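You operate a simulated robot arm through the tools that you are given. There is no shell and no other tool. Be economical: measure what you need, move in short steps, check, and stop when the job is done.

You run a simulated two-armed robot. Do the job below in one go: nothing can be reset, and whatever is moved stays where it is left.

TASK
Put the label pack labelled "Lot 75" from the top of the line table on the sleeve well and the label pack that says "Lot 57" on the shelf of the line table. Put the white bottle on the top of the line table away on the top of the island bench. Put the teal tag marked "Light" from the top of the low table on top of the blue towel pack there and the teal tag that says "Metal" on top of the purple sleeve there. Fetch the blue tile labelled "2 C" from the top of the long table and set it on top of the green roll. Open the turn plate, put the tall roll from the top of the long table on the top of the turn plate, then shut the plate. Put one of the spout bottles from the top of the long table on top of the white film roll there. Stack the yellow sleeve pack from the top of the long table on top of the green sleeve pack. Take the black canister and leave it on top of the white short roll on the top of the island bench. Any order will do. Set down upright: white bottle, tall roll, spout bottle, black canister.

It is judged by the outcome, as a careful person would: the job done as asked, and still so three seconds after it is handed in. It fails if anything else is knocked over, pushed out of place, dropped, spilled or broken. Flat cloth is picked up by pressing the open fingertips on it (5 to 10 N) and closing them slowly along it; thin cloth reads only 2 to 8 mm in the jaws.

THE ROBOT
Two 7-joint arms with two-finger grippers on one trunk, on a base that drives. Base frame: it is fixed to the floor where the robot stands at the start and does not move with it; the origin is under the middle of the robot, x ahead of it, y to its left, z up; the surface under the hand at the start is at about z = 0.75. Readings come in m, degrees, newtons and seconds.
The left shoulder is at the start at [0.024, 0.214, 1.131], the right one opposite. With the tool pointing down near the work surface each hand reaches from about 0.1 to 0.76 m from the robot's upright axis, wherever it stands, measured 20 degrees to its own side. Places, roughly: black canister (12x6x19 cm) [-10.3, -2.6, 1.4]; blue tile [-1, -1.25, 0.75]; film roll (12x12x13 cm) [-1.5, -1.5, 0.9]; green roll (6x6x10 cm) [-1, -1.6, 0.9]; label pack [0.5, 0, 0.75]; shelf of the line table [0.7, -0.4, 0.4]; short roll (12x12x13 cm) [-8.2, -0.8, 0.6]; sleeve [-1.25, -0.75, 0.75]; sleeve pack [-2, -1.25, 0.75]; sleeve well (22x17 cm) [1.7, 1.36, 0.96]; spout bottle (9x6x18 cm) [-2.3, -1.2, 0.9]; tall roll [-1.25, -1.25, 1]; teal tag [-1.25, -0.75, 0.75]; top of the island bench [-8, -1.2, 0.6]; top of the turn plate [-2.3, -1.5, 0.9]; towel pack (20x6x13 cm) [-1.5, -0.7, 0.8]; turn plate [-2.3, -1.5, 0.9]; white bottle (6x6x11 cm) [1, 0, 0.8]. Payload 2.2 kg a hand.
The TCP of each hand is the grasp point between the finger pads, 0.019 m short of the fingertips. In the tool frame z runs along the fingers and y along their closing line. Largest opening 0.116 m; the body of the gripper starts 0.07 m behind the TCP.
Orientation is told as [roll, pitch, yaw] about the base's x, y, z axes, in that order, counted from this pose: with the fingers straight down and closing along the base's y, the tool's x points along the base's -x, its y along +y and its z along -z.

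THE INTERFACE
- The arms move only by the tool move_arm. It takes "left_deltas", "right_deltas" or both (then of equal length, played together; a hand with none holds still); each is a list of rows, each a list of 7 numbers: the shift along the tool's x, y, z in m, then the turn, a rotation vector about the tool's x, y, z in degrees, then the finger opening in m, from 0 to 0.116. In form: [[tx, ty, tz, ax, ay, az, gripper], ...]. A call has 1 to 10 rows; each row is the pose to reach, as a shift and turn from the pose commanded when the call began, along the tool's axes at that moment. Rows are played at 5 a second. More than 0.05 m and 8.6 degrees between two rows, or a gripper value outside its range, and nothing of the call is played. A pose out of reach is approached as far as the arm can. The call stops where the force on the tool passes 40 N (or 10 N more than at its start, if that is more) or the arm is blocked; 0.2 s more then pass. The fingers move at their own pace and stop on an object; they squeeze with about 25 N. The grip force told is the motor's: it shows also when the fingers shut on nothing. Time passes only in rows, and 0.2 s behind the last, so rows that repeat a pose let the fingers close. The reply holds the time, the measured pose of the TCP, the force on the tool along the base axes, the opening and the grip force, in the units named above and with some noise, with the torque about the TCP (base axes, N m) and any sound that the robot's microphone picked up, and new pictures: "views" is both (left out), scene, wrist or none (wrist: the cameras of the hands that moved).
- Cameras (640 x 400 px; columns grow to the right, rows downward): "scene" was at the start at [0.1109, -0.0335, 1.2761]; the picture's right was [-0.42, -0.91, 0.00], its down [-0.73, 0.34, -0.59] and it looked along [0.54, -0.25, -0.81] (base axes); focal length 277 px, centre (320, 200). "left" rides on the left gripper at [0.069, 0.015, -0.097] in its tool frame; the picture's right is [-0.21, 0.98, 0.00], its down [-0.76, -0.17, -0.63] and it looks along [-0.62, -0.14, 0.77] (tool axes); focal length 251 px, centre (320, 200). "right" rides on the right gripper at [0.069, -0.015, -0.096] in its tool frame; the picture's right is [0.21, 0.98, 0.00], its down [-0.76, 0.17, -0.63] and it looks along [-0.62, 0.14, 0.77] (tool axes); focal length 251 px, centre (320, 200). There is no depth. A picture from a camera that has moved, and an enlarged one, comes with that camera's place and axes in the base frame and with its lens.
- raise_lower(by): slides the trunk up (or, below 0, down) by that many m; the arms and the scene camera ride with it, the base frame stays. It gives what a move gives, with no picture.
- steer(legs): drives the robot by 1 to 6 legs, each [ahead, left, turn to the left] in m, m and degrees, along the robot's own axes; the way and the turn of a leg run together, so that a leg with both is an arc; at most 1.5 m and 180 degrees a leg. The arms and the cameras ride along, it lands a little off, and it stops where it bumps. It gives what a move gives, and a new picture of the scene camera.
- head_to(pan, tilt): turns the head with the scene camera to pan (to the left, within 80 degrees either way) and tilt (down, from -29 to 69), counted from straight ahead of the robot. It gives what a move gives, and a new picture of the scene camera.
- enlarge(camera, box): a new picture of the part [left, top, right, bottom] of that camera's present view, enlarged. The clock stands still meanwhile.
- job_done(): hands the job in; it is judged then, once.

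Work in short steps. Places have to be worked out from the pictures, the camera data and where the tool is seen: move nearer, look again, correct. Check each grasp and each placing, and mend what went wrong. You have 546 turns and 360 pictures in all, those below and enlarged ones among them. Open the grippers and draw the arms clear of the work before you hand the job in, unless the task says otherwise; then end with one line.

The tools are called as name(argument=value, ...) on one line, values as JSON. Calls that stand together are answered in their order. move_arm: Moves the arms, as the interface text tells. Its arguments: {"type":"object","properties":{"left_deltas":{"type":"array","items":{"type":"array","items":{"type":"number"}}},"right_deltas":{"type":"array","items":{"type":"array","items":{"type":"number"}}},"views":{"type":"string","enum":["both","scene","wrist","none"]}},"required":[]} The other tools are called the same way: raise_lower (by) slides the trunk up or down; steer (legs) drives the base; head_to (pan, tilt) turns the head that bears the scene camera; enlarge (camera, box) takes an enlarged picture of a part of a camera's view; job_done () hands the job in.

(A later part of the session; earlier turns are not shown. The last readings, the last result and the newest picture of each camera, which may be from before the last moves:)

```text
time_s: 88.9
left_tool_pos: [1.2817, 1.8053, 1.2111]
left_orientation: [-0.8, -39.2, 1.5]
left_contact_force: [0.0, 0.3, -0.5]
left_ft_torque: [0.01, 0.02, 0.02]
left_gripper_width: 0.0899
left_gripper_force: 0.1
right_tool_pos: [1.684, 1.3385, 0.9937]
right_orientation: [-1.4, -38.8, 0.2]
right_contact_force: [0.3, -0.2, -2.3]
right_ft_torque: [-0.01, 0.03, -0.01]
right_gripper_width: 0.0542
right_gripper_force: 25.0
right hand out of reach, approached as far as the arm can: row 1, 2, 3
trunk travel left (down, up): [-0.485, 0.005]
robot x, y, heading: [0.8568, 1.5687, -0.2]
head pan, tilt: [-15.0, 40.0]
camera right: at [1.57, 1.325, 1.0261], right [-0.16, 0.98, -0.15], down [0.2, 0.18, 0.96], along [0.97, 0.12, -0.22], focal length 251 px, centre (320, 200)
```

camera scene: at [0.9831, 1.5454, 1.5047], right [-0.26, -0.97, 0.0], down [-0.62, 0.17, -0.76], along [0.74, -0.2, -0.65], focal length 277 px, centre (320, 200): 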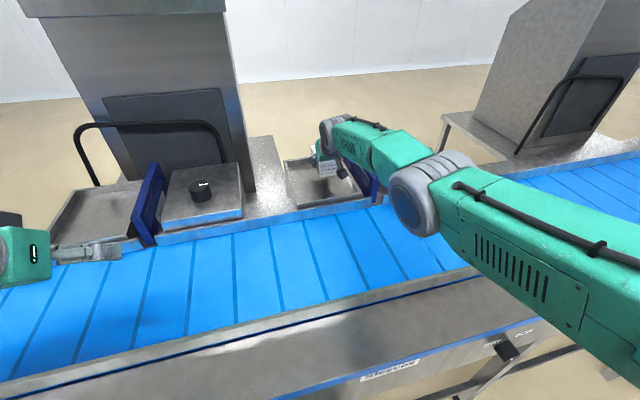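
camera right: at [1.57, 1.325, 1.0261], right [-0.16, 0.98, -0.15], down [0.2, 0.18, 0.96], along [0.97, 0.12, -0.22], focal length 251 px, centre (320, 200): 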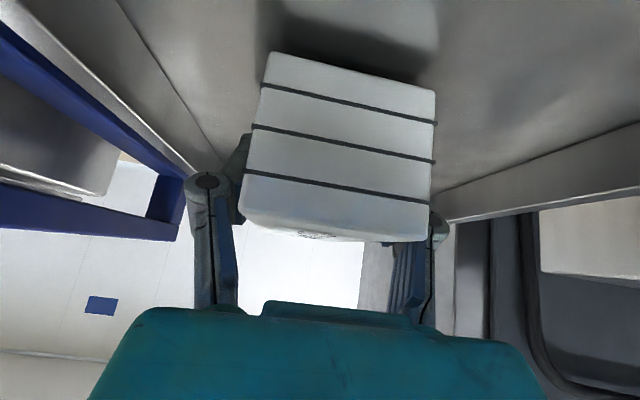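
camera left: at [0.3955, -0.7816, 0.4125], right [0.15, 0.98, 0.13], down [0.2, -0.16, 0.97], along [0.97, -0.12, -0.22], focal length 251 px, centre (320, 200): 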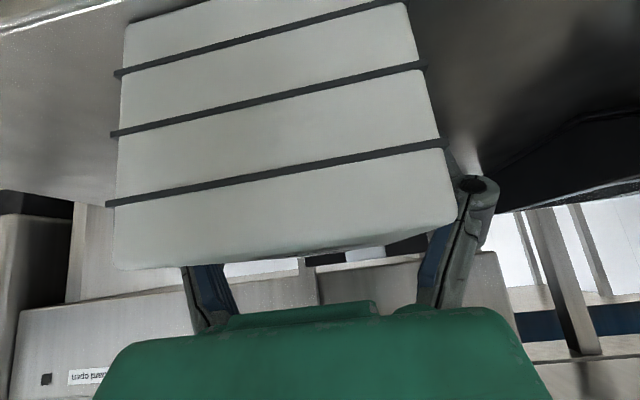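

At arm reach limit, so I lower with the trunk instead.

raise_lower(by=-0.02)

```text
time_s: 89.5
left_tool_pos: [1.2784, 1.8065, 1.1932]
left_orientation: [-1.0, -39.2, 1.5]
left_contact_force: [0.6, -0.2, 0.6]
left_ft_torque: [0.01, -0.01, -0.03]
left_gripper_width: 0.09
left_gripper_force: 0.1
right_tool_pos: [1.6835, 1.3404, 0.9825]
right_orientation: [-1.4, -39.7, 0.3]
right_contact_force: [9.4, -3.8, 28.6]
right_ft_torque: [0.41, -0.69, -0.35]
right_gripper_width: 0.0548
right_gripper_force: 25.1
trunk travel left (down, up): [-0.465, 0.025]
robot x, y, heading: [0.8556, 1.5693, -0.1]
head pan, tilt: [-15.0, 40.0]
```

Contact with the well floor. Ease 4 mm, then open.

raise_lower(by=0.005)

move_arm(right_deltas=[[0, 0, 0, 0, 0, 0, 0.06], [0, 0, 0, 0, 0, 0, 0.085], [0, 0, 0, 0, 0, 0, 0.085]], views="wrist")

```text
time_s: 90.1
left_tool_pos: [1.2795, 1.8071, 1.1981]
left_orientation: [-1.0, -39.1, 1.4]
left_contact_force: [-0.8, -0.4, -0.5]
left_ft_torque: [0.0, -0.02, 0.0]
left_gripper_width: 0.0897
left_gripper_force: 0.1
right_tool_pos: [1.6833, 1.3403, 0.9824]
right_orientation: [-1.4, -39.1, 0.2]
right_contact_force: [10.3, -1.8, 19.3]
right_ft_torque: [0.6, -0.75, -0.37]
right_gripper_width: 0.0545
right_gripper_force: 24.9
trunk travel left (down, up): [-0.47, 0.02]
robot x, y, heading: [0.8497, 1.5687, 0.0]
head pan, tilt: [-15.0, 40.0]
```

```text
time_s: 90.9
left_tool_pos: [1.2782, 1.8065, 1.1976]
left_orientation: [-1.0, -39.2, 1.4]
left_contact_force: [0.3, -0.6, 1.2]
left_ft_torque: [-0.01, -0.02, -0.04]
left_gripper_width: 0.0898
left_gripper_force: 0.1
right_tool_pos: [1.6813, 1.3401, 0.9798]
right_orientation: [-1.4, -38.8, 0.3]
right_contact_force: [5.5, -0.1, 10.4]
right_ft_torque: [0.26, 0.01, -0.25]
right_gripper_width: 0.086
right_gripper_force: 0.1
trunk travel left (down, up): [-0.47, 0.02]
robot x, y, heading: [0.8568, 1.5678, -0.3]
head pan, tilt: [-15.0, 40.0]
camera right: at [1.566, 1.3256, 1.0121], right [-0.16, 0.98, -0.15], down [0.2, 0.18, 0.96], along [0.97, 0.12, -0.22], focal length 251 px, centre (320, 200)
```

right: 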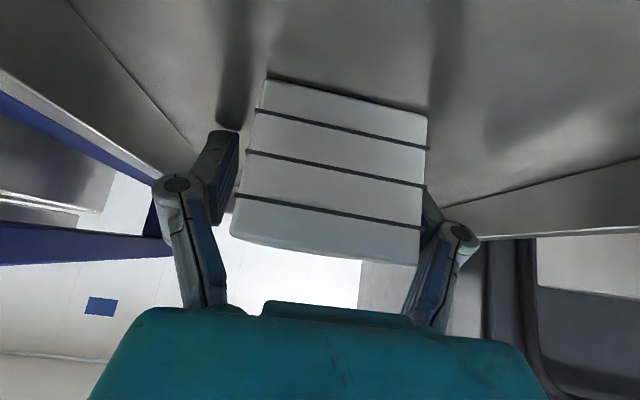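

Pack rests in the well. Lift straight up.

raise_lower(by=0.02)

move_arm(right_deltas=[[-0.015, 0, -0.019, 0, 0, 0, 0.085], [-0.043, 0, -0.055, 0, 0, 0, 0.085], [-0.07, 0, -0.09, 0, 0, 0, 0.085], [-0.098, 0, -0.126, 0, 0, 0, 0.085], [-0.126, 0, -0.161, 0, 0, 0, 0.085]])

```text
time_s: 91.5
left_tool_pos: [1.2797, 1.8048, 1.2177]
left_orientation: [-1.0, -39.1, 1.4]
left_contact_force: [-0.3, -0.4, 0.4]
left_ft_torque: [0.0, 0.0, 0.02]
left_gripper_width: 0.0903
left_gripper_force: 0.0
right_tool_pos: [1.6826, 1.3382, 0.997]
right_orientation: [-1.4, -38.6, 0.2]
right_contact_force: [-0.7, 0.1, -0.3]
right_ft_torque: [-0.01, 0.03, -0.04]
right_gripper_width: 0.0852
right_gripper_force: 0.1
trunk travel left (down, up): [-0.49, 0.0]
robot x, y, heading: [0.854, 1.5693, -0.0]
head pan, tilt: [-15.0, 40.0]
```

```text
time_s: 92.7
left_tool_pos: [1.2791, 1.8069, 1.2169]
left_orientation: [-1.0, -39.2, 1.5]
left_contact_force: [0.7, -0.3, 0.7]
left_ft_torque: [0.0, 0.02, 0.0]
left_gripper_width: 0.0902
left_gripper_force: 0.1
right_tool_pos: [1.7039, 1.3495, 1.2026]
right_orientation: [-1.3, -38.6, 0.3]
right_contact_force: [-0.7, 0.2, 0.1]
right_ft_torque: [-0.03, -0.04, 0.01]
right_gripper_width: 0.0851
right_gripper_force: 0.1
right hand out of reach, approached as far as the arm can: row 1, 2, 3, 4, 5
trunk travel left (down, up): [-0.49, 0.0]
robot x, y, heading: [0.8519, 1.5677, -0.0]
head pan, tilt: [-15.0, 40.0]
camera scene: at [0.9808, 1.5477, 1.51], right [-0.26, -0.97, 0.0], down [-0.62, 0.17, -0.76], along [0.74, -0.2, -0.65], focal length 277 px, centre (320, 200)
camera right: at [1.5895, 1.3351, 1.2368], right [-0.16, 0.98, -0.15], down [0.2, 0.18, 0.96], along [0.97, 0.12, -0.22], focal length 251 px, centre (320, 200)
```

scene: 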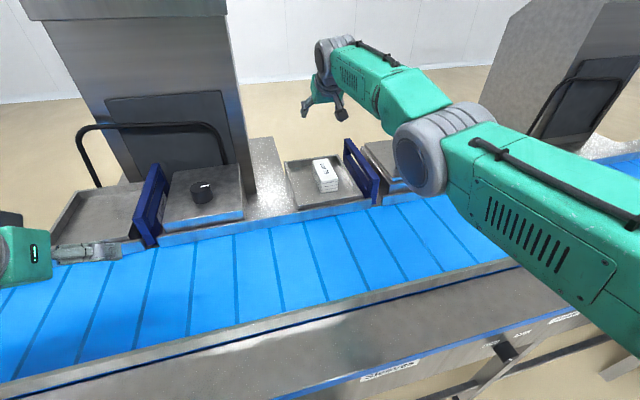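
right: 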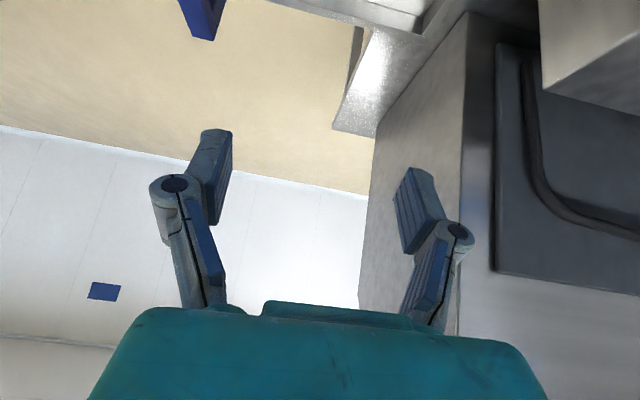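

Lot 75 is in the sleeve well. Retract the right arm and bring both tools back to vertical.

move_arm(right_deltas=[[0.035, -0.008, -0.028, 0, 3.9, 0, 0.116], [0.07, -0.016, -0.056, 0, 7.8, 0, 0.116], [0.105, -0.024, -0.084, 0, 11.7, 0, 0.116], [0.14, -0.032, -0.112, 0, 15.6, 0, 0.116], [0.175, -0.04, -0.14, 0, 19.5, 0, 0.116], [0.21, -0.048, -0.168, 0, 23.4, 0, 0.116], [0.245, -0.056, -0.196, 0, 27.3, 0, 0.116], [0.28, -0.064, -0.224, 0, 31, 0, 0.116], [0.315, -0.072, -0.252, 0, 35, 0, 0.116], [0.35, -0.08, -0.28, 0, 38.7, 0, 0.116]], left_deltas=[[0, 0, 0, 0, 3.9, 0, 0.116], [0, 0, 0, 0, 7.8, 0, 0.116], [0, 0, 0, 0, 11.7, 0, 0.116], [0, 0, 0, 0, 15.6, 0, 0.116], [0, 0, 0, 0, 19.5, 0, 0.116], [0, 0, 0, 0, 23.4, 0, 0.116], [0, 0, 0, 0, 27.3, 0, 0.116], [0, 0, 0, 0, 31, 0, 0.116], [0, 0, 0, 0, 35, 0, 0.116], [0, 0, 0, 0, 39, 0, 0.116]], views="none")

```text
time_s: 94.9
left_tool_pos: [1.2803, 1.8049, 1.2175]
left_orientation: [-0.7, 0.1, 0.8]
left_contact_force: [-0.6, 0.0, -1.2]
left_ft_torque: [0.02, 0.03, -0.01]
left_gripper_width: 0.1159
left_gripper_force: 0.2
right_tool_pos: [1.574, 1.2575, 1.2229]
right_orientation: [-1.0, 0.3, -0.6]
right_contact_force: [0.6, -0.2, 1.3]
right_ft_torque: [0.0, 0.01, -0.01]
right_gripper_width: 0.116
right_gripper_force: 0.1
right hand out of reach, approached as far as the arm can: row 1, 2, 3, 4, 5, 6, 7, 8, 9, 10
trunk travel left (down, up): [-0.49, 0.0]
robot x, y, heading: [0.8508, 1.5736, -0.4]
head pan, tilt: [-15.0, 40.0]
```

Retract the right arm further, back off and turn to face the line table's left end for the bottle.

move_arm(right_deltas=[[0.045, -0.01, 0, 0, 0, 0, 0.116], [0.09, -0.02, 0, 0, 0, 0, 0.116], [0.135, -0.03, 0, 0, 0, 0, 0.116], [0.18, -0.04, 0, 0, 0, 0, 0.116], [0.225, -0.05, 0, 0, 0, 0, 0.116], [0.27, -0.06, 0, 0, 0, 0, 0.116], [0.315, -0.07, 0, 0, 0, 0, 0.116], [0.36, -0.08, 0, 0, 0, 0, 0.116]], views="none")

steer(legs=[[-0.25, 0, 0], [0, 0, -90]])

```text
time_s: 96.7
left_tool_pos: [1.2788, 1.8049, 1.2179]
left_orientation: [-0.6, 0.0, 0.8]
left_contact_force: [-0.2, -1.0, -0.1]
left_ft_torque: [0.09, -0.03, -0.03]
left_gripper_width: 0.1159
left_gripper_force: 0.0
right_tool_pos: [1.5466, 1.0966, 1.2497]
right_orientation: [-0.9, 0.2, -0.6]
right_contact_force: [0.6, 1.0, 0.9]
right_ft_torque: [-0.08, 0.07, 0.02]
right_gripper_width: 0.1157
right_gripper_force: 0.1
right hand out of reach, approached as far as the arm can: row 1, 2, 3, 4, 5, 6, 7, 8
trunk travel left (down, up): [-0.49, 0.0]
robot x, y, heading: [0.8531, 1.5677, 0.2]
head pan, tilt: [-15.0, 40.0]
```

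```text
time_s: 102.3
left_tool_pos: [0.8488, 1.1448, 1.2164]
left_orientation: [-0.8, -0.2, -88.8]
left_contact_force: [-0.9, 0.1, -0.1]
left_ft_torque: [-0.03, 0.02, -0.01]
left_gripper_width: 0.1159
left_gripper_force: 0.0
right_tool_pos: [0.1424, 0.8724, 1.2505]
right_orientation: [-1.1, 0.2, -90.3]
right_contact_force: [-0.5, 0.1, 0.0]
right_ft_torque: [0.0, -0.02, -0.02]
right_gripper_width: 0.1156
right_gripper_force: 0.1
trunk travel left (down, up): [-0.49, 0.0]
robot x, y, heading: [0.6087, 1.5673, -89.6]
head pan, tilt: [-15.0, 40.0]
camera scene: at [0.5901, 1.4403, 1.5098], right [-0.97, 0.25, 0.0], down [0.16, 0.63, -0.76], along [-0.2, -0.74, -0.65], focal length 277 px, centre (320, 200)
```

scene: 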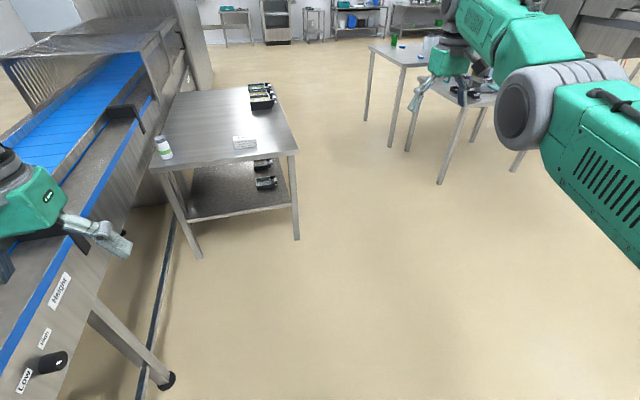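

Drive ahead to y≈0.62 and retract the right arm more.

steer(legs=[[0.95, 0, 0]])

move_arm(right_deltas=[[0.045, 0, 0, 0, 0, 0, 0.116], [0.09, 0, 0, 0, 0, 0, 0.116], [0.135, 0, 0, 0, 0, 0, 0.116], [0.18, 0, 0, 0, 0, 0, 0.116], [0.225, 0, 0, 0, 0, 0, 0.116], [0.27, 0, 0, 0, 0, 0, 0.116], [0.315, 0, 0, 0, 0, 0, 0.116]], views="none")

head_to(pan=25, tilt=45)

```text
time_s: 107.3
left_tool_pos: [0.8476, 0.194, 1.2195]
left_orientation: [-0.6, -0.3, -89.1]
left_contact_force: [0.7, 0.9, -0.5]
left_ft_torque: [-0.02, 0.0, 0.01]
left_gripper_width: 0.1161
left_gripper_force: 0.1
right_tool_pos: [0.1397, -0.0744, 1.2453]
right_orientation: [-0.6, 1.1, -90.7]
right_contact_force: [-0.5, -0.2, 0.6]
right_ft_torque: [-0.02, 0.0, 0.03]
right_gripper_width: 0.1162
right_gripper_force: 0.0
trunk travel left (down, up): [-0.49, 0.0]
robot x, y, heading: [0.6126, 0.6164, -89.7]
head pan, tilt: [-15.0, 40.0]
camera scene: at [0.5893, 0.4872, 1.5098], right [-0.97, 0.26, 0.0], down [0.17, 0.62, -0.76], along [-0.2, -0.74, -0.65], focal length 277 px, centre (320, 200)
```

scene: 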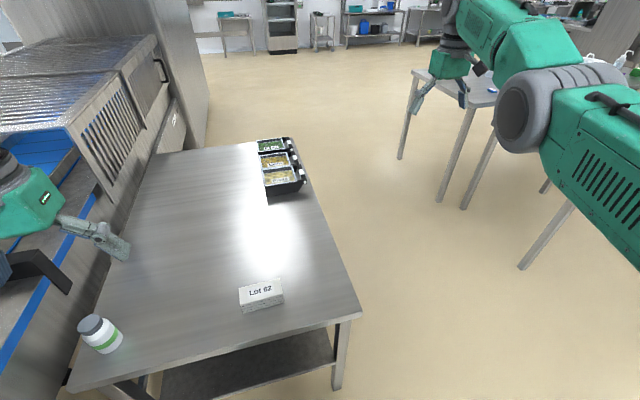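

```text
time_s: 108.9
left_tool_pos: [0.8472, 0.1968, 1.2206]
left_orientation: [-0.7, -0.5, -89.0]
left_contact_force: [-0.4, 0.4, -0.3]
left_ft_torque: [-0.01, 0.04, 0.0]
left_gripper_width: 0.1159
left_gripper_force: 0.1
right_tool_pos: [0.0512, -0.0344, 1.301]
right_orientation: [-0.6, 1.1, -90.6]
right_contact_force: [-0.2, -0.2, 0.4]
right_ft_torque: [0.02, 0.0, 0.03]
right_gripper_width: 0.1158
right_gripper_force: 0.0
right hand out of reach, approached as far as the arm can: row 1, 2, 3, 4, 5, 6, 7
trunk travel left (down, up): [-0.49, 0.0]
robot x, y, heading: [0.6118, 0.6158, -89.7]
head pan, tilt: [-15.0, 40.0]
```

```text
time_s: 110.0
left_tool_pos: [0.8474, 0.1969, 1.2215]
left_orientation: [-0.7, -0.5, -89.1]
left_contact_force: [-0.5, 0.0, 0.4]
left_ft_torque: [0.02, -0.05, -0.01]
left_gripper_width: 0.1163
left_gripper_force: 0.1
right_tool_pos: [0.0507, -0.0328, 1.3004]
right_orientation: [-0.6, 1.1, -90.8]
right_contact_force: [0.0, -0.1, 0.1]
right_ft_torque: [-0.01, 0.03, -0.03]
right_gripper_width: 0.116
right_gripper_force: 0.0
trunk travel left (down, up): [-0.49, 0.0]
robot x, y, heading: [0.6107, 0.6167, -90.1]
head pan, tilt: [25.0, 45.0]
camera scene: at [0.6454, 0.4951, 1.5026], right [-0.91, -0.42, 0.0], down [-0.3, 0.64, -0.7], along [0.3, -0.64, -0.71], focal length 277 px, centre (320, 200)
```

scene: 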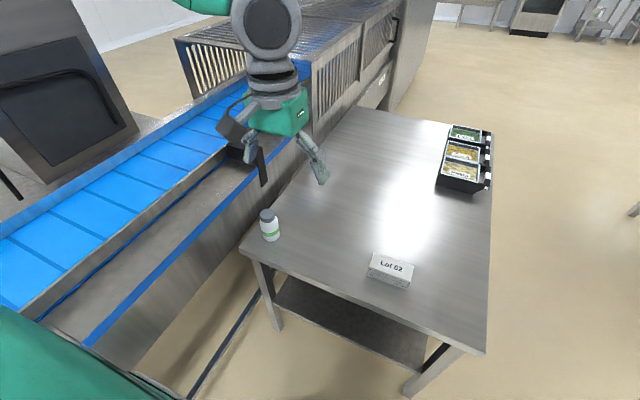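

The right hand's commanded pose went too far back (behind reach). Bring the command forward again.

move_arm(right_deltas=[[-0.049, 0, 0, 0, 0, 0, 0.116], [-0.098, 0, 0, 0, 0, 0, 0.116], [-0.147, 0, 0, 0, 0, 0, 0.116], [-0.196, 0, 0, 0, 0, 0, 0.116], [-0.245, 0, 0, 0, 0, 0, 0.116], [-0.294, 0, 0, 0, 0, 0, 0.116], [-0.343, 0, 0, 0, 0, 0, 0.116], [-0.392, 0, 0, 0, 0, 0, 0.116], [-0.441, 0, 0, 0, 0, 0, 0.116], [-0.49, 0, 0, 0, 0, 0, 0.116]], views="none")

move_arm(right_deltas=[[-0.04, 0, 0, 0, 0, 0, 0.116], [-0.08, 0, 0, 0, 0, 0, 0.116], [-0.12, 0, 0, 0, 0, 0, 0.116]], views="none")

```text
time_s: 112.2
left_tool_pos: [0.8468, 0.197, 1.2216]
left_orientation: [-0.8, -0.5, -89.0]
left_contact_force: [0.3, 0.2, 0.4]
left_ft_torque: [0.02, 0.0, 0.02]
left_gripper_width: 0.116
left_gripper_force: 0.1
right_tool_pos: [0.1474, -0.0784, 1.2493]
right_orientation: [-0.5, 1.1, -90.6]
right_contact_force: [0.0, 0.5, -0.4]
right_ft_torque: [0.0, -0.03, 0.0]
right_gripper_width: 0.1162
right_gripper_force: 0.1
right hand out of reach, approached as far as the arm can: row 1, 2, 3, 4, 5, 6, 7, 8, 9, 10
trunk travel left (down, up): [-0.49, 0.0]
robot x, y, heading: [0.6106, 0.6182, -89.7]
head pan, tilt: [25.0, 45.0]
```

```text
time_s: 113.0
left_tool_pos: [0.8494, 0.1969, 1.2196]
left_orientation: [-0.7, -0.5, -89.1]
left_contact_force: [-0.3, 0.9, -0.1]
left_ft_torque: [0.05, -0.01, -0.04]
left_gripper_width: 0.1164
left_gripper_force: 0.1
right_tool_pos: [0.163, -0.0856, 1.2328]
right_orientation: [-0.7, 1.1, -90.6]
right_contact_force: [0.1, 0.3, 0.6]
right_ft_torque: [0.05, -0.02, 0.03]
right_gripper_width: 0.1157
right_gripper_force: 0.1
right hand out of reach, approached as far as the arm can: row 1, 2, 3
trunk travel left (down, up): [-0.49, 0.0]
robot x, y, heading: [0.612, 0.6178, -90.0]
head pan, tilt: [25.0, 45.0]
```

The hand is probably too high relative to the shoulder; command it downward.

move_arm(right_deltas=[[0, 0, 0.04, 0, 0, 0, 0.116], [0, 0, 0.08, 0, 0, 0, 0.116], [0, 0, 0.12, 0, 0, 0, 0.116], [0, 0, 0.16, 0, 0, 0, 0.116]], views="scene")

```text
time_s: 114.0
left_tool_pos: [0.8465, 0.1972, 1.2205]
left_orientation: [-0.8, -0.5, -89.1]
left_contact_force: [-0.3, 0.3, 0.4]
left_ft_torque: [0.0, 0.0, 0.01]
left_gripper_width: 0.116
left_gripper_force: 0.1
right_tool_pos: [0.1601, -0.083, 1.0706]
right_orientation: [-0.6, 1.1, -90.7]
right_contact_force: [0.0, 0.0, -0.1]
right_ft_torque: [0.01, 0.0, 0.03]
right_gripper_width: 0.1158
right_gripper_force: 0.0
trunk travel left (down, up): [-0.49, 0.0]
robot x, y, heading: [0.61, 0.6133, -89.9]
head pan, tilt: [25.0, 45.0]
camera scene: at [0.6456, 0.494, 1.5025], right [-0.91, -0.42, 0.0], down [-0.3, 0.64, -0.7], along [0.3, -0.64, -0.71], focal length 277 px, centre (320, 200)
```

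scene: 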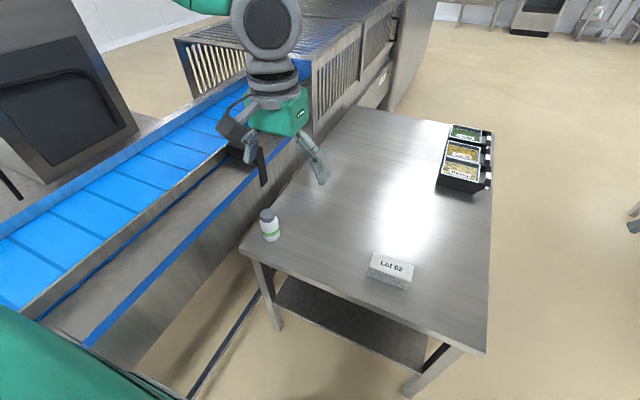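

Right arm responds again. Retract it, lower the trunk to nominal, and move the left hand over the bottle (≈[1.035,0.046]).

move_arm(right_deltas=[[0.04, 0.01, 0, 0, 0, 0, 0.116], [0.08, 0.02, 0, 0, 0, 0, 0.116], [0.12, 0.03, 0, 0, 0, 0, 0.116], [0.16, 0.04, 0, 0, 0, 0, 0.116], [0.2, 0.05, 0, 0, 0, 0, 0.116], [0.24, 0.06, 0, 0, 0, 0, 0.116]], left_deltas=[[-0.026, 0.031, 0, 0, 0, 0, 0.116], [-0.051, 0.062, 0, 0, 0, 0, 0.116], [-0.077, 0.093, 0, 0, 0, 0, 0.116], [-0.103, 0.123, 0, 0, 0, 0, 0.116], [-0.128, 0.154, 0, 0, 0, 0, 0.116], [-0.154, 0.185, 0, 0, 0, 0, 0.116]], views="none")

raise_lower(by=-0.28)

enlarge(camera="left", box=[0, 0, 640, 400])

```text
time_s: 115.4
left_tool_pos: [1.0379, 0.0453, 1.2174]
left_orientation: [-0.8, -0.5, -89.0]
left_contact_force: [-1.0, -0.8, 0.3]
left_ft_torque: [0.0, 0.06, -0.01]
left_gripper_width: 0.1162
left_gripper_force: 0.0
right_tool_pos: [0.2277, 0.1613, 1.0754]
right_orientation: [-0.7, 1.0, -90.6]
right_contact_force: [-0.5, -0.8, -0.2]
right_ft_torque: [-0.02, 0.01, 0.02]
right_gripper_width: 0.1161
right_gripper_force: 0.0
trunk travel left (down, up): [-0.49, 0.0]
robot x, y, heading: [0.6131, 0.6167, -89.9]
head pan, tilt: [25.0, 45.0]
```

```text
time_s: 118.2
left_tool_pos: [1.0356, 0.047, 0.9392]
left_orientation: [-0.8, -0.5, -89.1]
left_contact_force: [-0.5, -0.4, -0.7]
left_ft_torque: [0.0, 0.0, 0.02]
left_gripper_width: 0.116
left_gripper_force: 0.1
right_tool_pos: [0.2248, 0.1614, 0.796]
right_orientation: [-0.6, 1.0, -90.6]
right_contact_force: [-0.2, 0.5, -0.1]
right_ft_torque: [0.04, 0.01, 0.04]
right_gripper_width: 0.1157
right_gripper_force: 0.0
trunk travel left (down, up): [-0.21, 0.28]
robot x, y, heading: [0.6113, 0.6132, -90.2]
head pan, tilt: [25.0, 45.0]
```

```text
1.00 times, centred on (320, 200) of left (not enlarged: the box is as wide or as high as the picture)
camera zoom: at [1.0511, 0.1164, 1.0354], right [0.98, -0.2, -0.01], down [-0.15, -0.75, 0.64], along [-0.14, -0.63, -0.77], focal length 251 px, centre (320, 200)
```

zoom: 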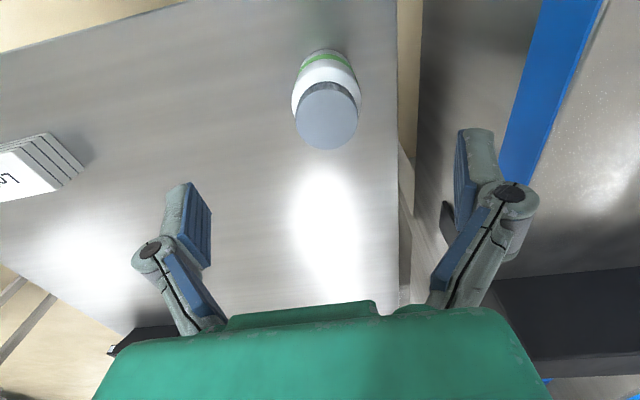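

Bottle centred under the hand. Narrow opening to 0.09, descend, and close.

move_arm(left_deltas=[[0, 0.002, 0.04, 0, 0, 0, 0.09], [0, 0.002, 0.085, 0, 0, 0, 0.09], [0, 0.002, 0.13, 0, 0, 0, 0.09], [0, 0.002, 0.13, 0, 0, 0, 0.05], [0, 0.002, 0.13, 0, 0, 0, 0.04], [0, 0.002, 0.13, 0, 0, 0, 0.04]], views="scene")

```text
time_s: 119.6
left_tool_pos: [1.0363, 0.0452, 0.8105]
left_orientation: [-0.8, -0.5, -89.2]
left_contact_force: [0.5, 1.3, -0.4]
left_ft_torque: [0.01, 0.0, 0.0]
left_gripper_width: 0.0569
left_gripper_force: 24.7
right_tool_pos: [0.2257, 0.1614, 0.7945]
right_orientation: [-0.8, 1.1, -90.7]
right_contact_force: [0.2, 0.2, -0.3]
right_ft_torque: [0.01, 0.02, -0.03]
right_gripper_width: 0.116
right_gripper_force: 0.1
trunk travel left (down, up): [-0.21, 0.28]
robot x, y, heading: [0.6138, 0.6168, -89.6]
head pan, tilt: [25.0, 45.0]
camera scene: at [0.6478, 0.4962, 1.2225], right [-0.91, -0.42, 0.0], down [-0.3, 0.64, -0.7], along [0.3, -0.64, -0.71], focal length 277 px, centre (320, 200)
```

scene: 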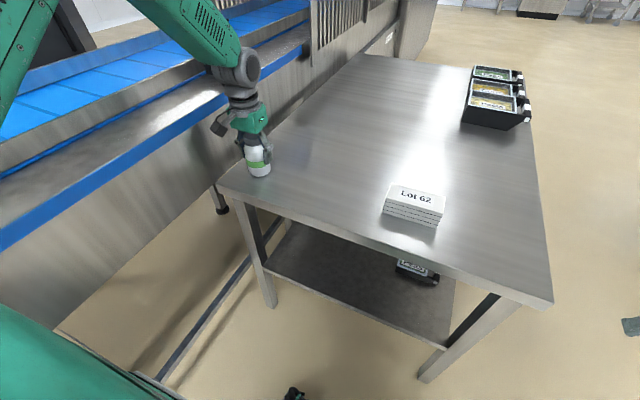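

Bottle gripped (0.057 m). Lift and tuck it, then back off and turn to face -x.

move_arm(left_deltas=[[0, 0, -0.04, 0, 0, 0, 0.04], [0, 0, -0.085, 0, 0, 0, 0.04], [0, 0, -0.13, 0, 0, 0, 0.04], [0, 0, -0.175, 0, 0, 0, 0.04], [0.03, -0.03, -0.2, 0, 0, 0, 0.04], [0.06, -0.06, -0.2, 0, 0, 0, 0.04], [0.09, -0.09, -0.2, 0, 0, 0, 0.04], [0.12, -0.12, -0.2, 0, 0, 0, 0.04]], views="none")

steer(legs=[[-0.5, 0, 0], [0, 0, -90]])

head_to(pan=0, tilt=15)

```text
time_s: 121.4
left_tool_pos: [0.9142, 0.1656, 1.0093]
left_orientation: [-0.7, -0.6, -89.0]
left_contact_force: [-1.0, 0.5, -1.6]
left_ft_torque: [0.0, -0.02, 0.0]
left_gripper_width: 0.0569
left_gripper_force: 25.3
right_tool_pos: [0.2235, 0.1633, 0.7947]
right_orientation: [-0.5, 0.9, -90.7]
right_contact_force: [0.3, 0.8, -0.3]
right_ft_torque: [-0.03, 0.0, 0.01]
right_gripper_width: 0.1162
right_gripper_force: 0.0
trunk travel left (down, up): [-0.21, 0.28]
robot x, y, heading: [0.6135, 0.6149, -89.7]
head pan, tilt: [25.0, 45.0]
```

```text
time_s: 128.2
left_tool_pos: [0.1562, 0.818, 1.0087]
left_orientation: [-0.6, -0.5, -179.5]
left_contact_force: [0.5, 0.2, -2.8]
left_ft_torque: [-0.03, 0.02, -0.03]
left_gripper_width: 0.0568
left_gripper_force: 24.9
right_tool_pos: [0.1599, 1.5086, 0.7956]
right_orientation: [-0.6, 1.1, 178.8]
right_contact_force: [-0.5, 0.1, 0.8]
right_ft_torque: [0.0, -0.01, 0.01]
right_gripper_width: 0.1161
right_gripper_force: 0.0
trunk travel left (down, up): [-0.21, 0.28]
robot x, y, heading: [0.6117, 1.1132, 179.3]
head pan, tilt: [25.0, 45.0]
camera scene: at [0.4938, 1.0837, 1.2226], right [-0.42, 0.91, 0.0], down [0.65, 0.29, -0.7], along [-0.64, -0.29, -0.71], focal length 277 px, centre (320, 200)
```

scene: 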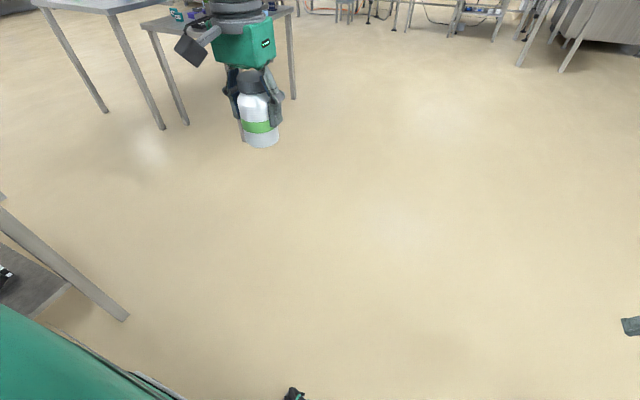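

```text
time_s: 129.2
left_tool_pos: [0.1581, 0.8183, 1.01]
left_orientation: [-0.6, -0.7, -179.7]
left_contact_force: [0.3, 0.0, -2.6]
left_ft_torque: [0.01, -0.04, -0.02]
left_gripper_width: 0.0568
left_gripper_force: 25.0
right_tool_pos: [0.1616, 1.5096, 0.7946]
right_orientation: [-0.6, 1.0, 178.8]
right_contact_force: [-0.7, 0.7, 0.7]
right_ft_torque: [0.0, 0.02, 0.01]
right_gripper_width: 0.1157
right_gripper_force: 0.1
trunk travel left (down, up): [-0.21, 0.28]
robot x, y, heading: [0.6071, 1.1206, 179.5]
head pan, tilt: [0.0, 15.0]
camera scene: at [0.474, 1.1183, 1.2692], right [0.01, 1.0, 0.0], down [0.26, 0.0, -0.96], along [-0.96, 0.01, -0.26], focal length 277 px, centre (320, 200)
```

scene: 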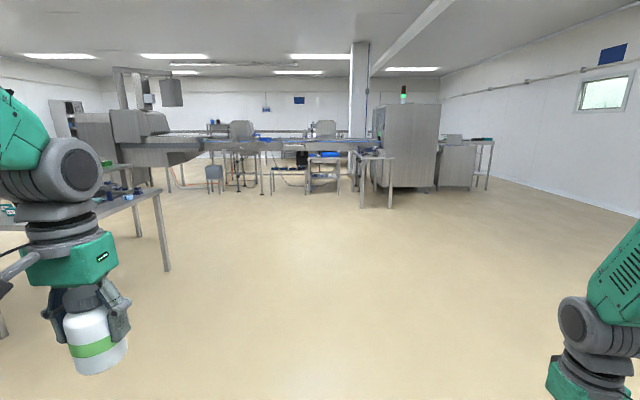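

A machine line crosses ahead at x≈−4. Raise the trunk for an overview to find the way to the island bench.

raise_lower(by=0.27)

head_to(pan=12, tilt=8)

enlarge(camera="scene", box=[120, 110, 440, 310])

```text
time_s: 131.9
left_tool_pos: [0.1588, 0.819, 1.2799]
left_orientation: [-0.7, -0.7, -179.6]
left_contact_force: [-0.1, 0.5, -0.9]
left_ft_torque: [-0.01, -0.04, -0.01]
left_gripper_width: 0.0566
left_gripper_force: 25.0
right_tool_pos: [0.1613, 1.5081, 1.0655]
right_orientation: [-0.7, 0.9, 178.7]
right_contact_force: [-0.7, 0.2, 0.7]
right_ft_torque: [0.0, 0.01, 0.0]
right_gripper_width: 0.1159
right_gripper_force: 0.0
trunk travel left (down, up): [-0.48, 0.01]
robot x, y, heading: [0.609, 1.1189, 179.5]
head pan, tilt: [0.0, 15.0]
```

```text
time_s: 132.7
left_tool_pos: [0.1579, 0.8182, 1.2801]
left_orientation: [-0.8, -0.7, -179.6]
left_contact_force: [0.1, -0.3, -2.0]
left_ft_torque: [0.0, -0.04, -0.01]
left_gripper_width: 0.0571
left_gripper_force: 24.9
right_tool_pos: [0.1622, 1.5083, 1.0652]
right_orientation: [-0.7, 0.9, 178.8]
right_contact_force: [0.0, 0.6, 0.2]
right_ft_torque: [0.01, 0.0, -0.02]
right_gripper_width: 0.1157
right_gripper_force: 0.1
trunk travel left (down, up): [-0.48, 0.01]
robot x, y, heading: [0.607, 1.1207, 179.6]
head pan, tilt: [12.0, 8.0]
camera scene: at [0.4757, 1.0993, 1.5507], right [-0.2, 0.98, 0.0], down [0.14, 0.03, -0.99], along [-0.97, -0.2, -0.14], focal length 277 px, centre (320, 200)
```

scene: 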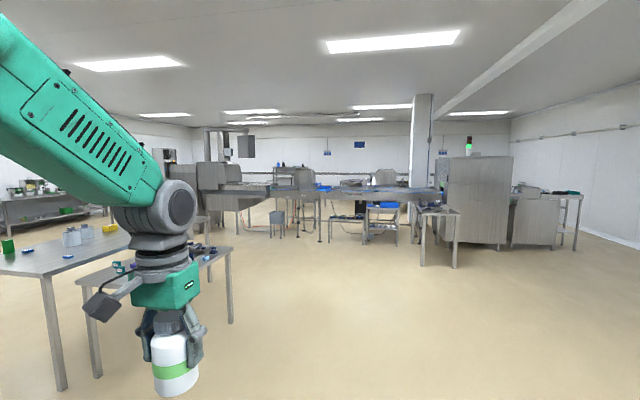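

```text
2.00 times, centred on (280, 210) of scene
camera zoom: at [0.4757, 1.0993, 1.5507], right [-0.2, 0.98, 0.0], down [0.14, 0.03, -0.99], along [-0.97, -0.2, -0.14], focal length 553 px, centre (400, 180)
```

zoom: 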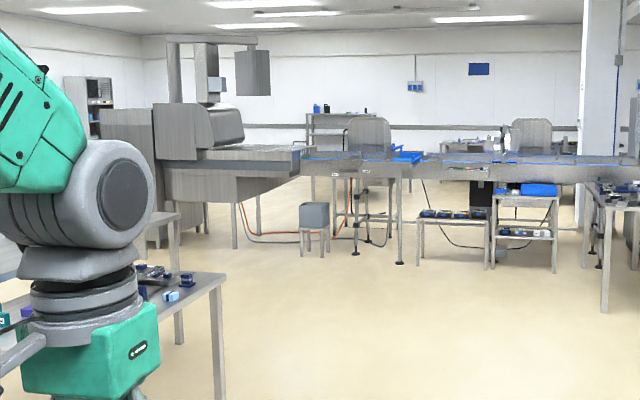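

Look further left for a passage around that side.

head_to(pan=50, tilt=10)

```text
time_s: 133.7
left_tool_pos: [0.16, 0.8184, 1.2797]
left_orientation: [-0.8, -0.7, -179.7]
left_contact_force: [0.7, -0.2, -2.2]
left_ft_torque: [-0.01, -0.04, 0.03]
left_gripper_width: 0.057
left_gripper_force: 24.3
right_tool_pos: [0.162, 1.5088, 1.0663]
right_orientation: [-0.6, 1.0, 178.7]
right_contact_force: [-1.4, -0.4, 0.1]
right_ft_torque: [0.01, 0.01, 0.02]
right_gripper_width: 0.1161
right_gripper_force: 0.1
trunk travel left (down, up): [-0.48, 0.01]
robot x, y, heading: [0.608, 1.1192, 179.4]
head pan, tilt: [50.0, 10.0]
camera scene: at [0.5061, 1.047, 1.5476], right [-0.76, 0.65, 0.0], down [0.12, 0.13, -0.98], along [-0.64, -0.75, -0.18], focal length 277 px, centre (320, 200)
```

scene: 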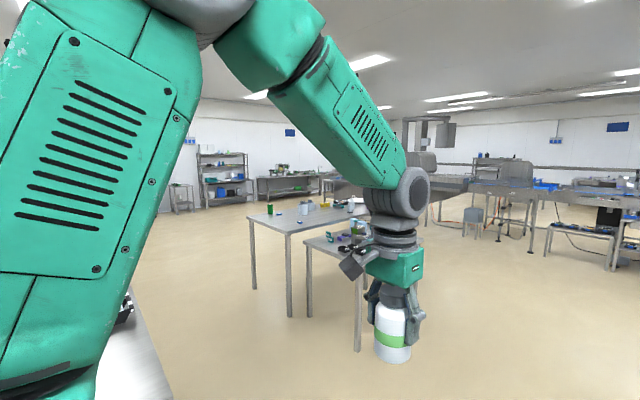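

The left side looks open. Drive forward to x≈−3.1 (clear of the long table), then look left again.

steer(legs=[[1.5, 0, 0], [1.5, 0, 0], [0.6, 0, 0], [0, 0, 90]])

head_to(pan=-20, tilt=12)

```text
time_s: 155.0
left_tool_pos: [-2.6708, 0.6715, 1.2802]
left_orientation: [-0.7, -0.7, -87.3]
left_contact_force: [-0.5, 1.2, -1.9]
left_ft_torque: [0.0, 0.0, 0.0]
left_gripper_width: 0.0571
left_gripper_force: 25.2
right_tool_pos: [-3.3618, 0.6473, 1.0654]
right_orientation: [-0.6, 0.9, -89.0]
right_contact_force: [-0.3, 0.6, -0.4]
right_ft_torque: [-0.01, -0.01, -0.01]
right_gripper_width: 0.116
right_gripper_force: 0.1
trunk travel left (down, up): [-0.48, 0.01]
robot x, y, heading: [-2.9881, 1.1096, -88.1]
head pan, tilt: [50.0, 10.0]
camera scene: at [-2.9131, 1.0079, 1.5477], right [-0.62, -0.79, 0.0], down [-0.14, 0.11, -0.98], along [0.77, -0.61, -0.18], focal length 277 px, centre (320, 200)
```

scene: 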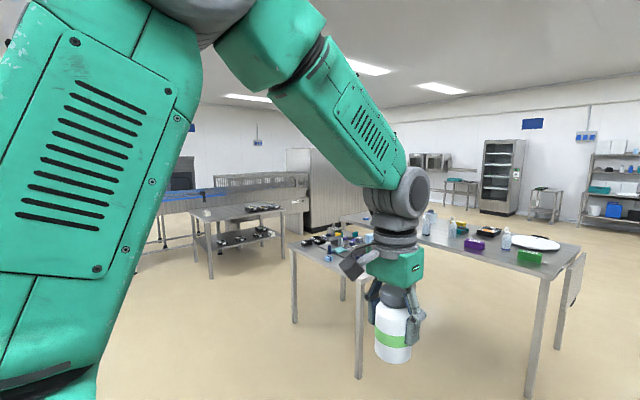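

```text
time_s: 156.4
left_tool_pos: [-2.6713, 0.6751, 1.281]
left_orientation: [-0.7, -0.9, -87.4]
left_contact_force: [-0.1, 0.5, -1.7]
left_ft_torque: [0.02, -0.03, -0.02]
left_gripper_width: 0.0568
left_gripper_force: 24.7
right_tool_pos: [-3.3618, 0.6506, 1.0676]
right_orientation: [-0.6, 0.7, -89.0]
right_contact_force: [0.4, 0.1, -0.9]
right_ft_torque: [0.02, 0.02, -0.03]
right_gripper_width: 0.116
right_gripper_force: 0.1
trunk travel left (down, up): [-0.48, 0.01]
robot x, y, heading: [-2.9866, 1.1143, -88.5]
head pan, tilt: [-20.0, 12.0]
camera scene: at [-3.0149, 0.9771, 1.5443], right [-0.95, 0.31, 0.0], down [0.07, 0.2, -0.98], along [-0.31, -0.93, -0.21], focal length 277 px, centre (320, 200)
```

scene: 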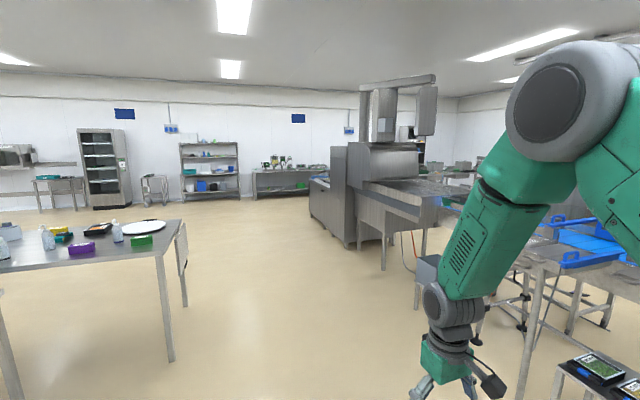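

Passage exists between the machine end (y≈−4.6) and the wall bench (y≈−6.2). Drive along x≈−3.4 to y≈−5.2, then turn to −x.

steer(legs=[[0.3, -0.4, -1.5], [1.5, 0, 0], [1.5, 0, 0], [1.5, 0, 0]])

```text
time_s: 180.5
left_tool_pos: [-2.9244, -4.1443, 1.2698]
left_orientation: [-2.4, -0.6, -88.6]
left_contact_force: [0.8, -1.6, -2.8]
left_ft_torque: [0.05, 0.08, 0.02]
left_gripper_width: 0.0568
left_gripper_force: 25.1
right_tool_pos: [-3.6198, -4.1502, 1.0733]
right_orientation: [-2.3, 1.1, -90.1]
right_contact_force: [0.8, -0.4, -0.4]
right_ft_torque: [0.08, 0.06, 0.02]
right_gripper_width: 0.1162
right_gripper_force: 0.0
trunk travel left (down, up): [-0.48, 0.01]
robot x, y, heading: [-3.2632, -3.6966, -89.8]
head pan, tilt: [-20.0, 12.0]
camera scene: at [-3.2228, -3.8355, 1.542], right [-0.94, 0.34, 0.05], down [0.02, 0.2, -0.98], along [-0.34, -0.92, -0.2], focal length 277 px, centre (320, 200)
```

scene: 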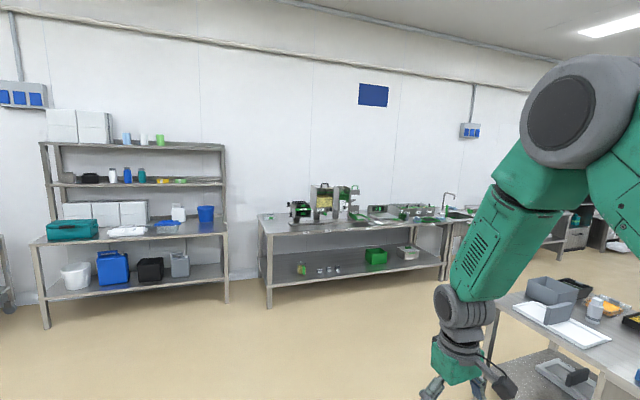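

Continue to y≈−5.3 and turn to −x.

steer(legs=[[1.2, 0, 0], [0.4, 0, -90]])

head_to(pan=-10, tilt=15)

```text
time_s: 190.3
left_tool_pos: [-3.9523, -5.4117, 1.2842]
left_orientation: [0.0, -0.6, -179.2]
left_contact_force: [0.7, -0.7, -2.4]
left_ft_torque: [0.05, 0.05, 0.03]
left_gripper_width: 0.0572
left_gripper_force: 25.2
right_tool_pos: [-3.9515, -4.725, 1.0594]
right_orientation: [0.1, 0.8, 179.3]
right_contact_force: [-0.4, -1.0, -0.4]
right_ft_torque: [0.03, 0.0, 0.0]
right_gripper_width: 0.1158
right_gripper_force: 0.0
trunk travel left (down, up): [-0.48, 0.01]
robot x, y, heading: [-3.5106, -5.1353, 179.4]
head pan, tilt: [-20.0, 12.0]
cut short: leg 2
camera scene: at [-3.6456, -5.1453, 1.5427], right [0.35, 0.94, 0.03], down [0.2, -0.04, -0.98], along [-0.92, 0.34, -0.2], focal length 277 px, centre (320, 200)
```

scene: 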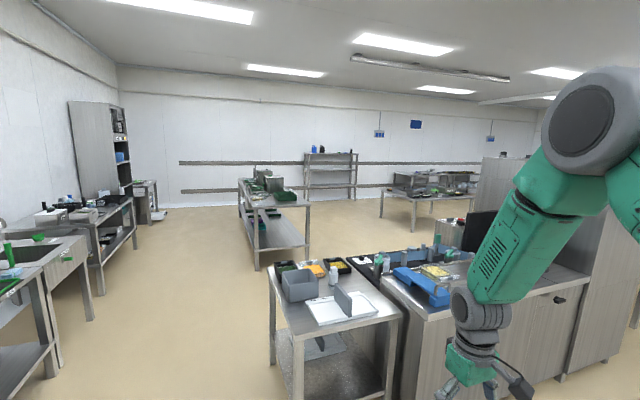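

```text
time_s: 191.0
left_tool_pos: [-3.9443, -5.4491, 1.2842]
left_orientation: [-1.2, -0.9, -178.8]
left_contact_force: [0.6, -2.6, -1.2]
left_ft_torque: [0.21, 0.06, 0.03]
left_gripper_width: 0.0568
left_gripper_force: 25.1
right_tool_pos: [-3.9465, -4.758, 1.0747]
right_orientation: [-1.2, 0.3, 179.6]
right_contact_force: [-2.0, -3.8, 1.2]
right_ft_torque: [0.22, -0.16, 0.01]
right_gripper_width: 0.1159
right_gripper_force: 0.2
trunk travel left (down, up): [-0.48, 0.01]
robot x, y, heading: [-3.5142, -5.15, 179.4]
head pan, tilt: [-10.0, 15.0]
camera scene: at [-3.6446, -5.1948, 1.5391], right [0.18, 0.98, 0.04], down [0.26, -0.01, -0.97], along [-0.95, 0.19, -0.25], focal length 277 px, centre (320, 200)
```

scene: 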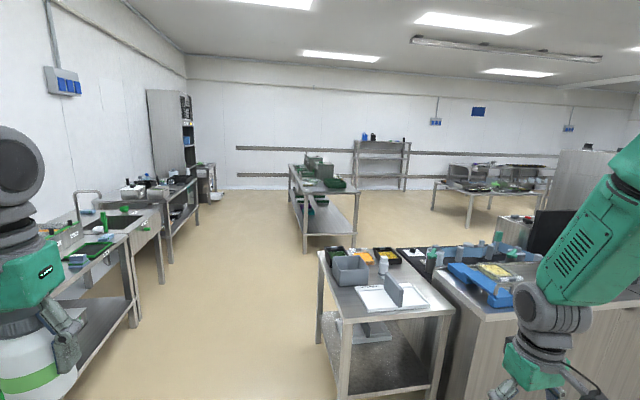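

The island bench and the wall shelf with the black canister are visible. Drive along y≈−5.45 to x≈−6.2.

steer(legs=[[0.4, 0.3, 0.6], [1.5, 0, 0], [0.8, 0, 0]])

head_to(pan=-45, tilt=15)

```text
time_s: 204.8
left_tool_pos: [-6.6203, -5.7795, 1.2779]
left_orientation: [-1.9, -0.7, -178.2]
left_contact_force: [0.7, -3.0, -1.2]
left_ft_torque: [0.28, 0.03, 0.07]
left_gripper_width: 0.0569
left_gripper_force: 25.0
right_tool_pos: [-6.6304, -5.0862, 1.0783]
right_orientation: [-1.9, 0.4, -179.5]
right_contact_force: [-2.4, -3.3, 1.1]
right_ft_torque: [0.25, -0.23, 0.05]
right_gripper_width: 0.1157
right_gripper_force: 0.1
trunk travel left (down, up): [-0.48, 0.01]
robot x, y, heading: [-6.1913, -5.4584, -179.8]
head pan, tilt: [-10.0, 15.0]
camera scene: at [-6.3275, -5.5164, 1.5382], right [0.17, 0.98, 0.05], down [0.26, 0.0, -0.97], along [-0.95, 0.18, -0.26], focal length 277 px, centre (320, 200)
```

scene: 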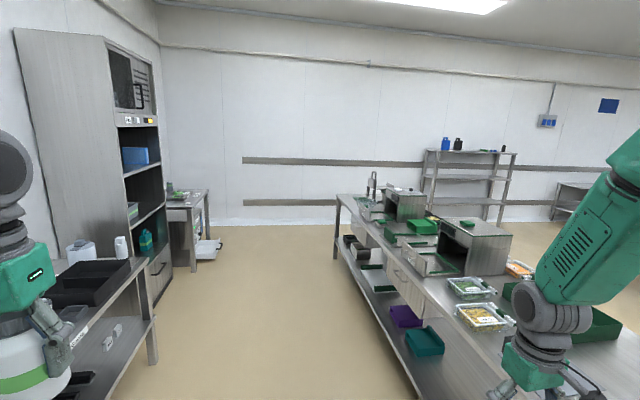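

```text
time_s: 205.8
left_tool_pos: [-6.6057, -5.794, 1.284]
left_orientation: [-2.1, -1.4, -177.9]
left_contact_force: [0.1, -1.8, -0.9]
left_ft_torque: [0.08, 0.01, 0.03]
left_gripper_width: 0.0569
left_gripper_force: 25.5
right_tool_pos: [-6.619, -5.1003, 1.0851]
right_orientation: [-2.0, -0.6, -179.2]
right_contact_force: [-0.3, -1.1, 0.4]
right_ft_torque: [0.11, -0.01, 0.02]
right_gripper_width: 0.116
right_gripper_force: 0.0
trunk travel left (down, up): [-0.48, 0.01]
robot x, y, heading: [-6.1919, -5.4748, -179.9]
head pan, tilt: [-45.0, 15.0]
camera scene: at [-6.2875, -5.4733, 1.5421], right [0.7, 0.71, 0.03], down [0.18, -0.14, -0.97], along [-0.69, 0.69, -0.22], focal length 277 px, centre (320, 200)
```

scene: 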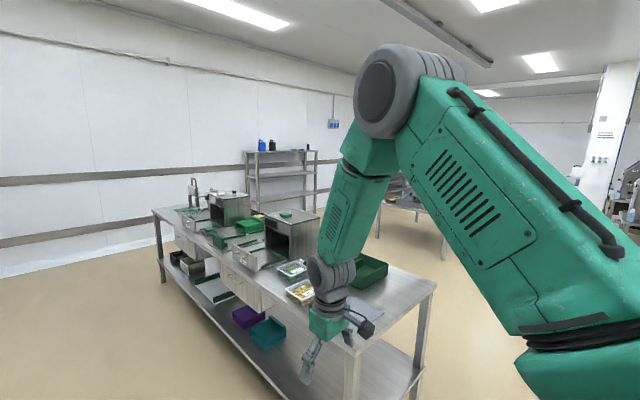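

Corridor between the tables is centred at x≈−6.03. Turn to +y there.

steer(legs=[[-0.15, 0, 0], [0, 0, -90]])

head_to(pan=0, tilt=25)

```text
time_s: 210.3
left_tool_pos: [-6.3435, -5.0833, 1.3001]
left_orientation: [3.0, -1.0, 103.5]
left_contact_force: [2.8, 1.5, -1.1]
left_ft_torque: [-0.11, 0.18, -0.04]
left_gripper_width: 0.0567
left_gripper_force: 24.7
right_tool_pos: [-5.6818, -4.9336, 1.0442]
right_orientation: [2.3, -0.1, 101.8]
right_contact_force: [2.7, 0.0, 0.2]
right_ft_torque: [0.0, 0.27, -0.06]
right_gripper_width: 0.116
right_gripper_force: 0.1
trunk travel left (down, up): [-0.48, 0.01]
robot x, y, heading: [-6.0544, -5.4409, 102.0]
head pan, tilt: [-45.0, 15.0]
stopped in leg 2: the robot was blocked; the commanded pose is now the measured one
camera scene: at [-5.9799, -5.3059, 1.5373], right [0.84, -0.54, -0.01], down [-0.16, -0.23, -0.96], along [0.52, 0.81, -0.28], focal length 277 px, centre (320, 200)
```

scene: 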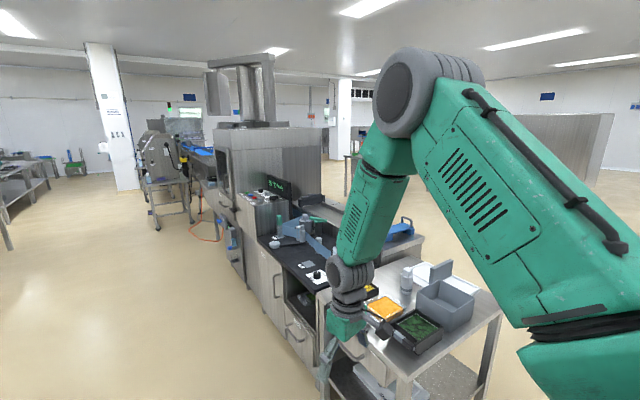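

```text
time_s: 211.4
left_tool_pos: [-6.314, -5.0825, 1.3085]
left_orientation: [3.7, -1.5, 103.5]
left_contact_force: [-1.1, 0.3, -1.7]
left_ft_torque: [-0.04, -0.07, 0.02]
left_gripper_width: 0.0568
left_gripper_force: 24.8
right_tool_pos: [-5.6565, -4.9339, 1.0414]
right_orientation: [3.3, -0.6, 101.8]
right_contact_force: [0.3, -1.5, -0.5]
right_ft_torque: [0.11, 0.09, -0.05]
right_gripper_width: 0.1161
right_gripper_force: 0.1
trunk travel left (down, up): [-0.48, 0.01]
robot x, y, heading: [-6.0448, -5.4381, 101.8]
head pan, tilt: [0.0, 25.0]
camera scene: at [-5.9867, -5.2926, 1.521], right [0.98, 0.2, -0.06], down [0.04, -0.43, -0.9], along [-0.21, 0.88, -0.42], focal length 277 px, centre (320, 200)
```

scene: 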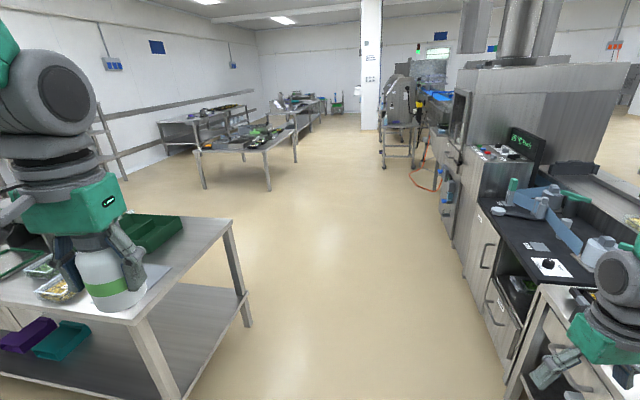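

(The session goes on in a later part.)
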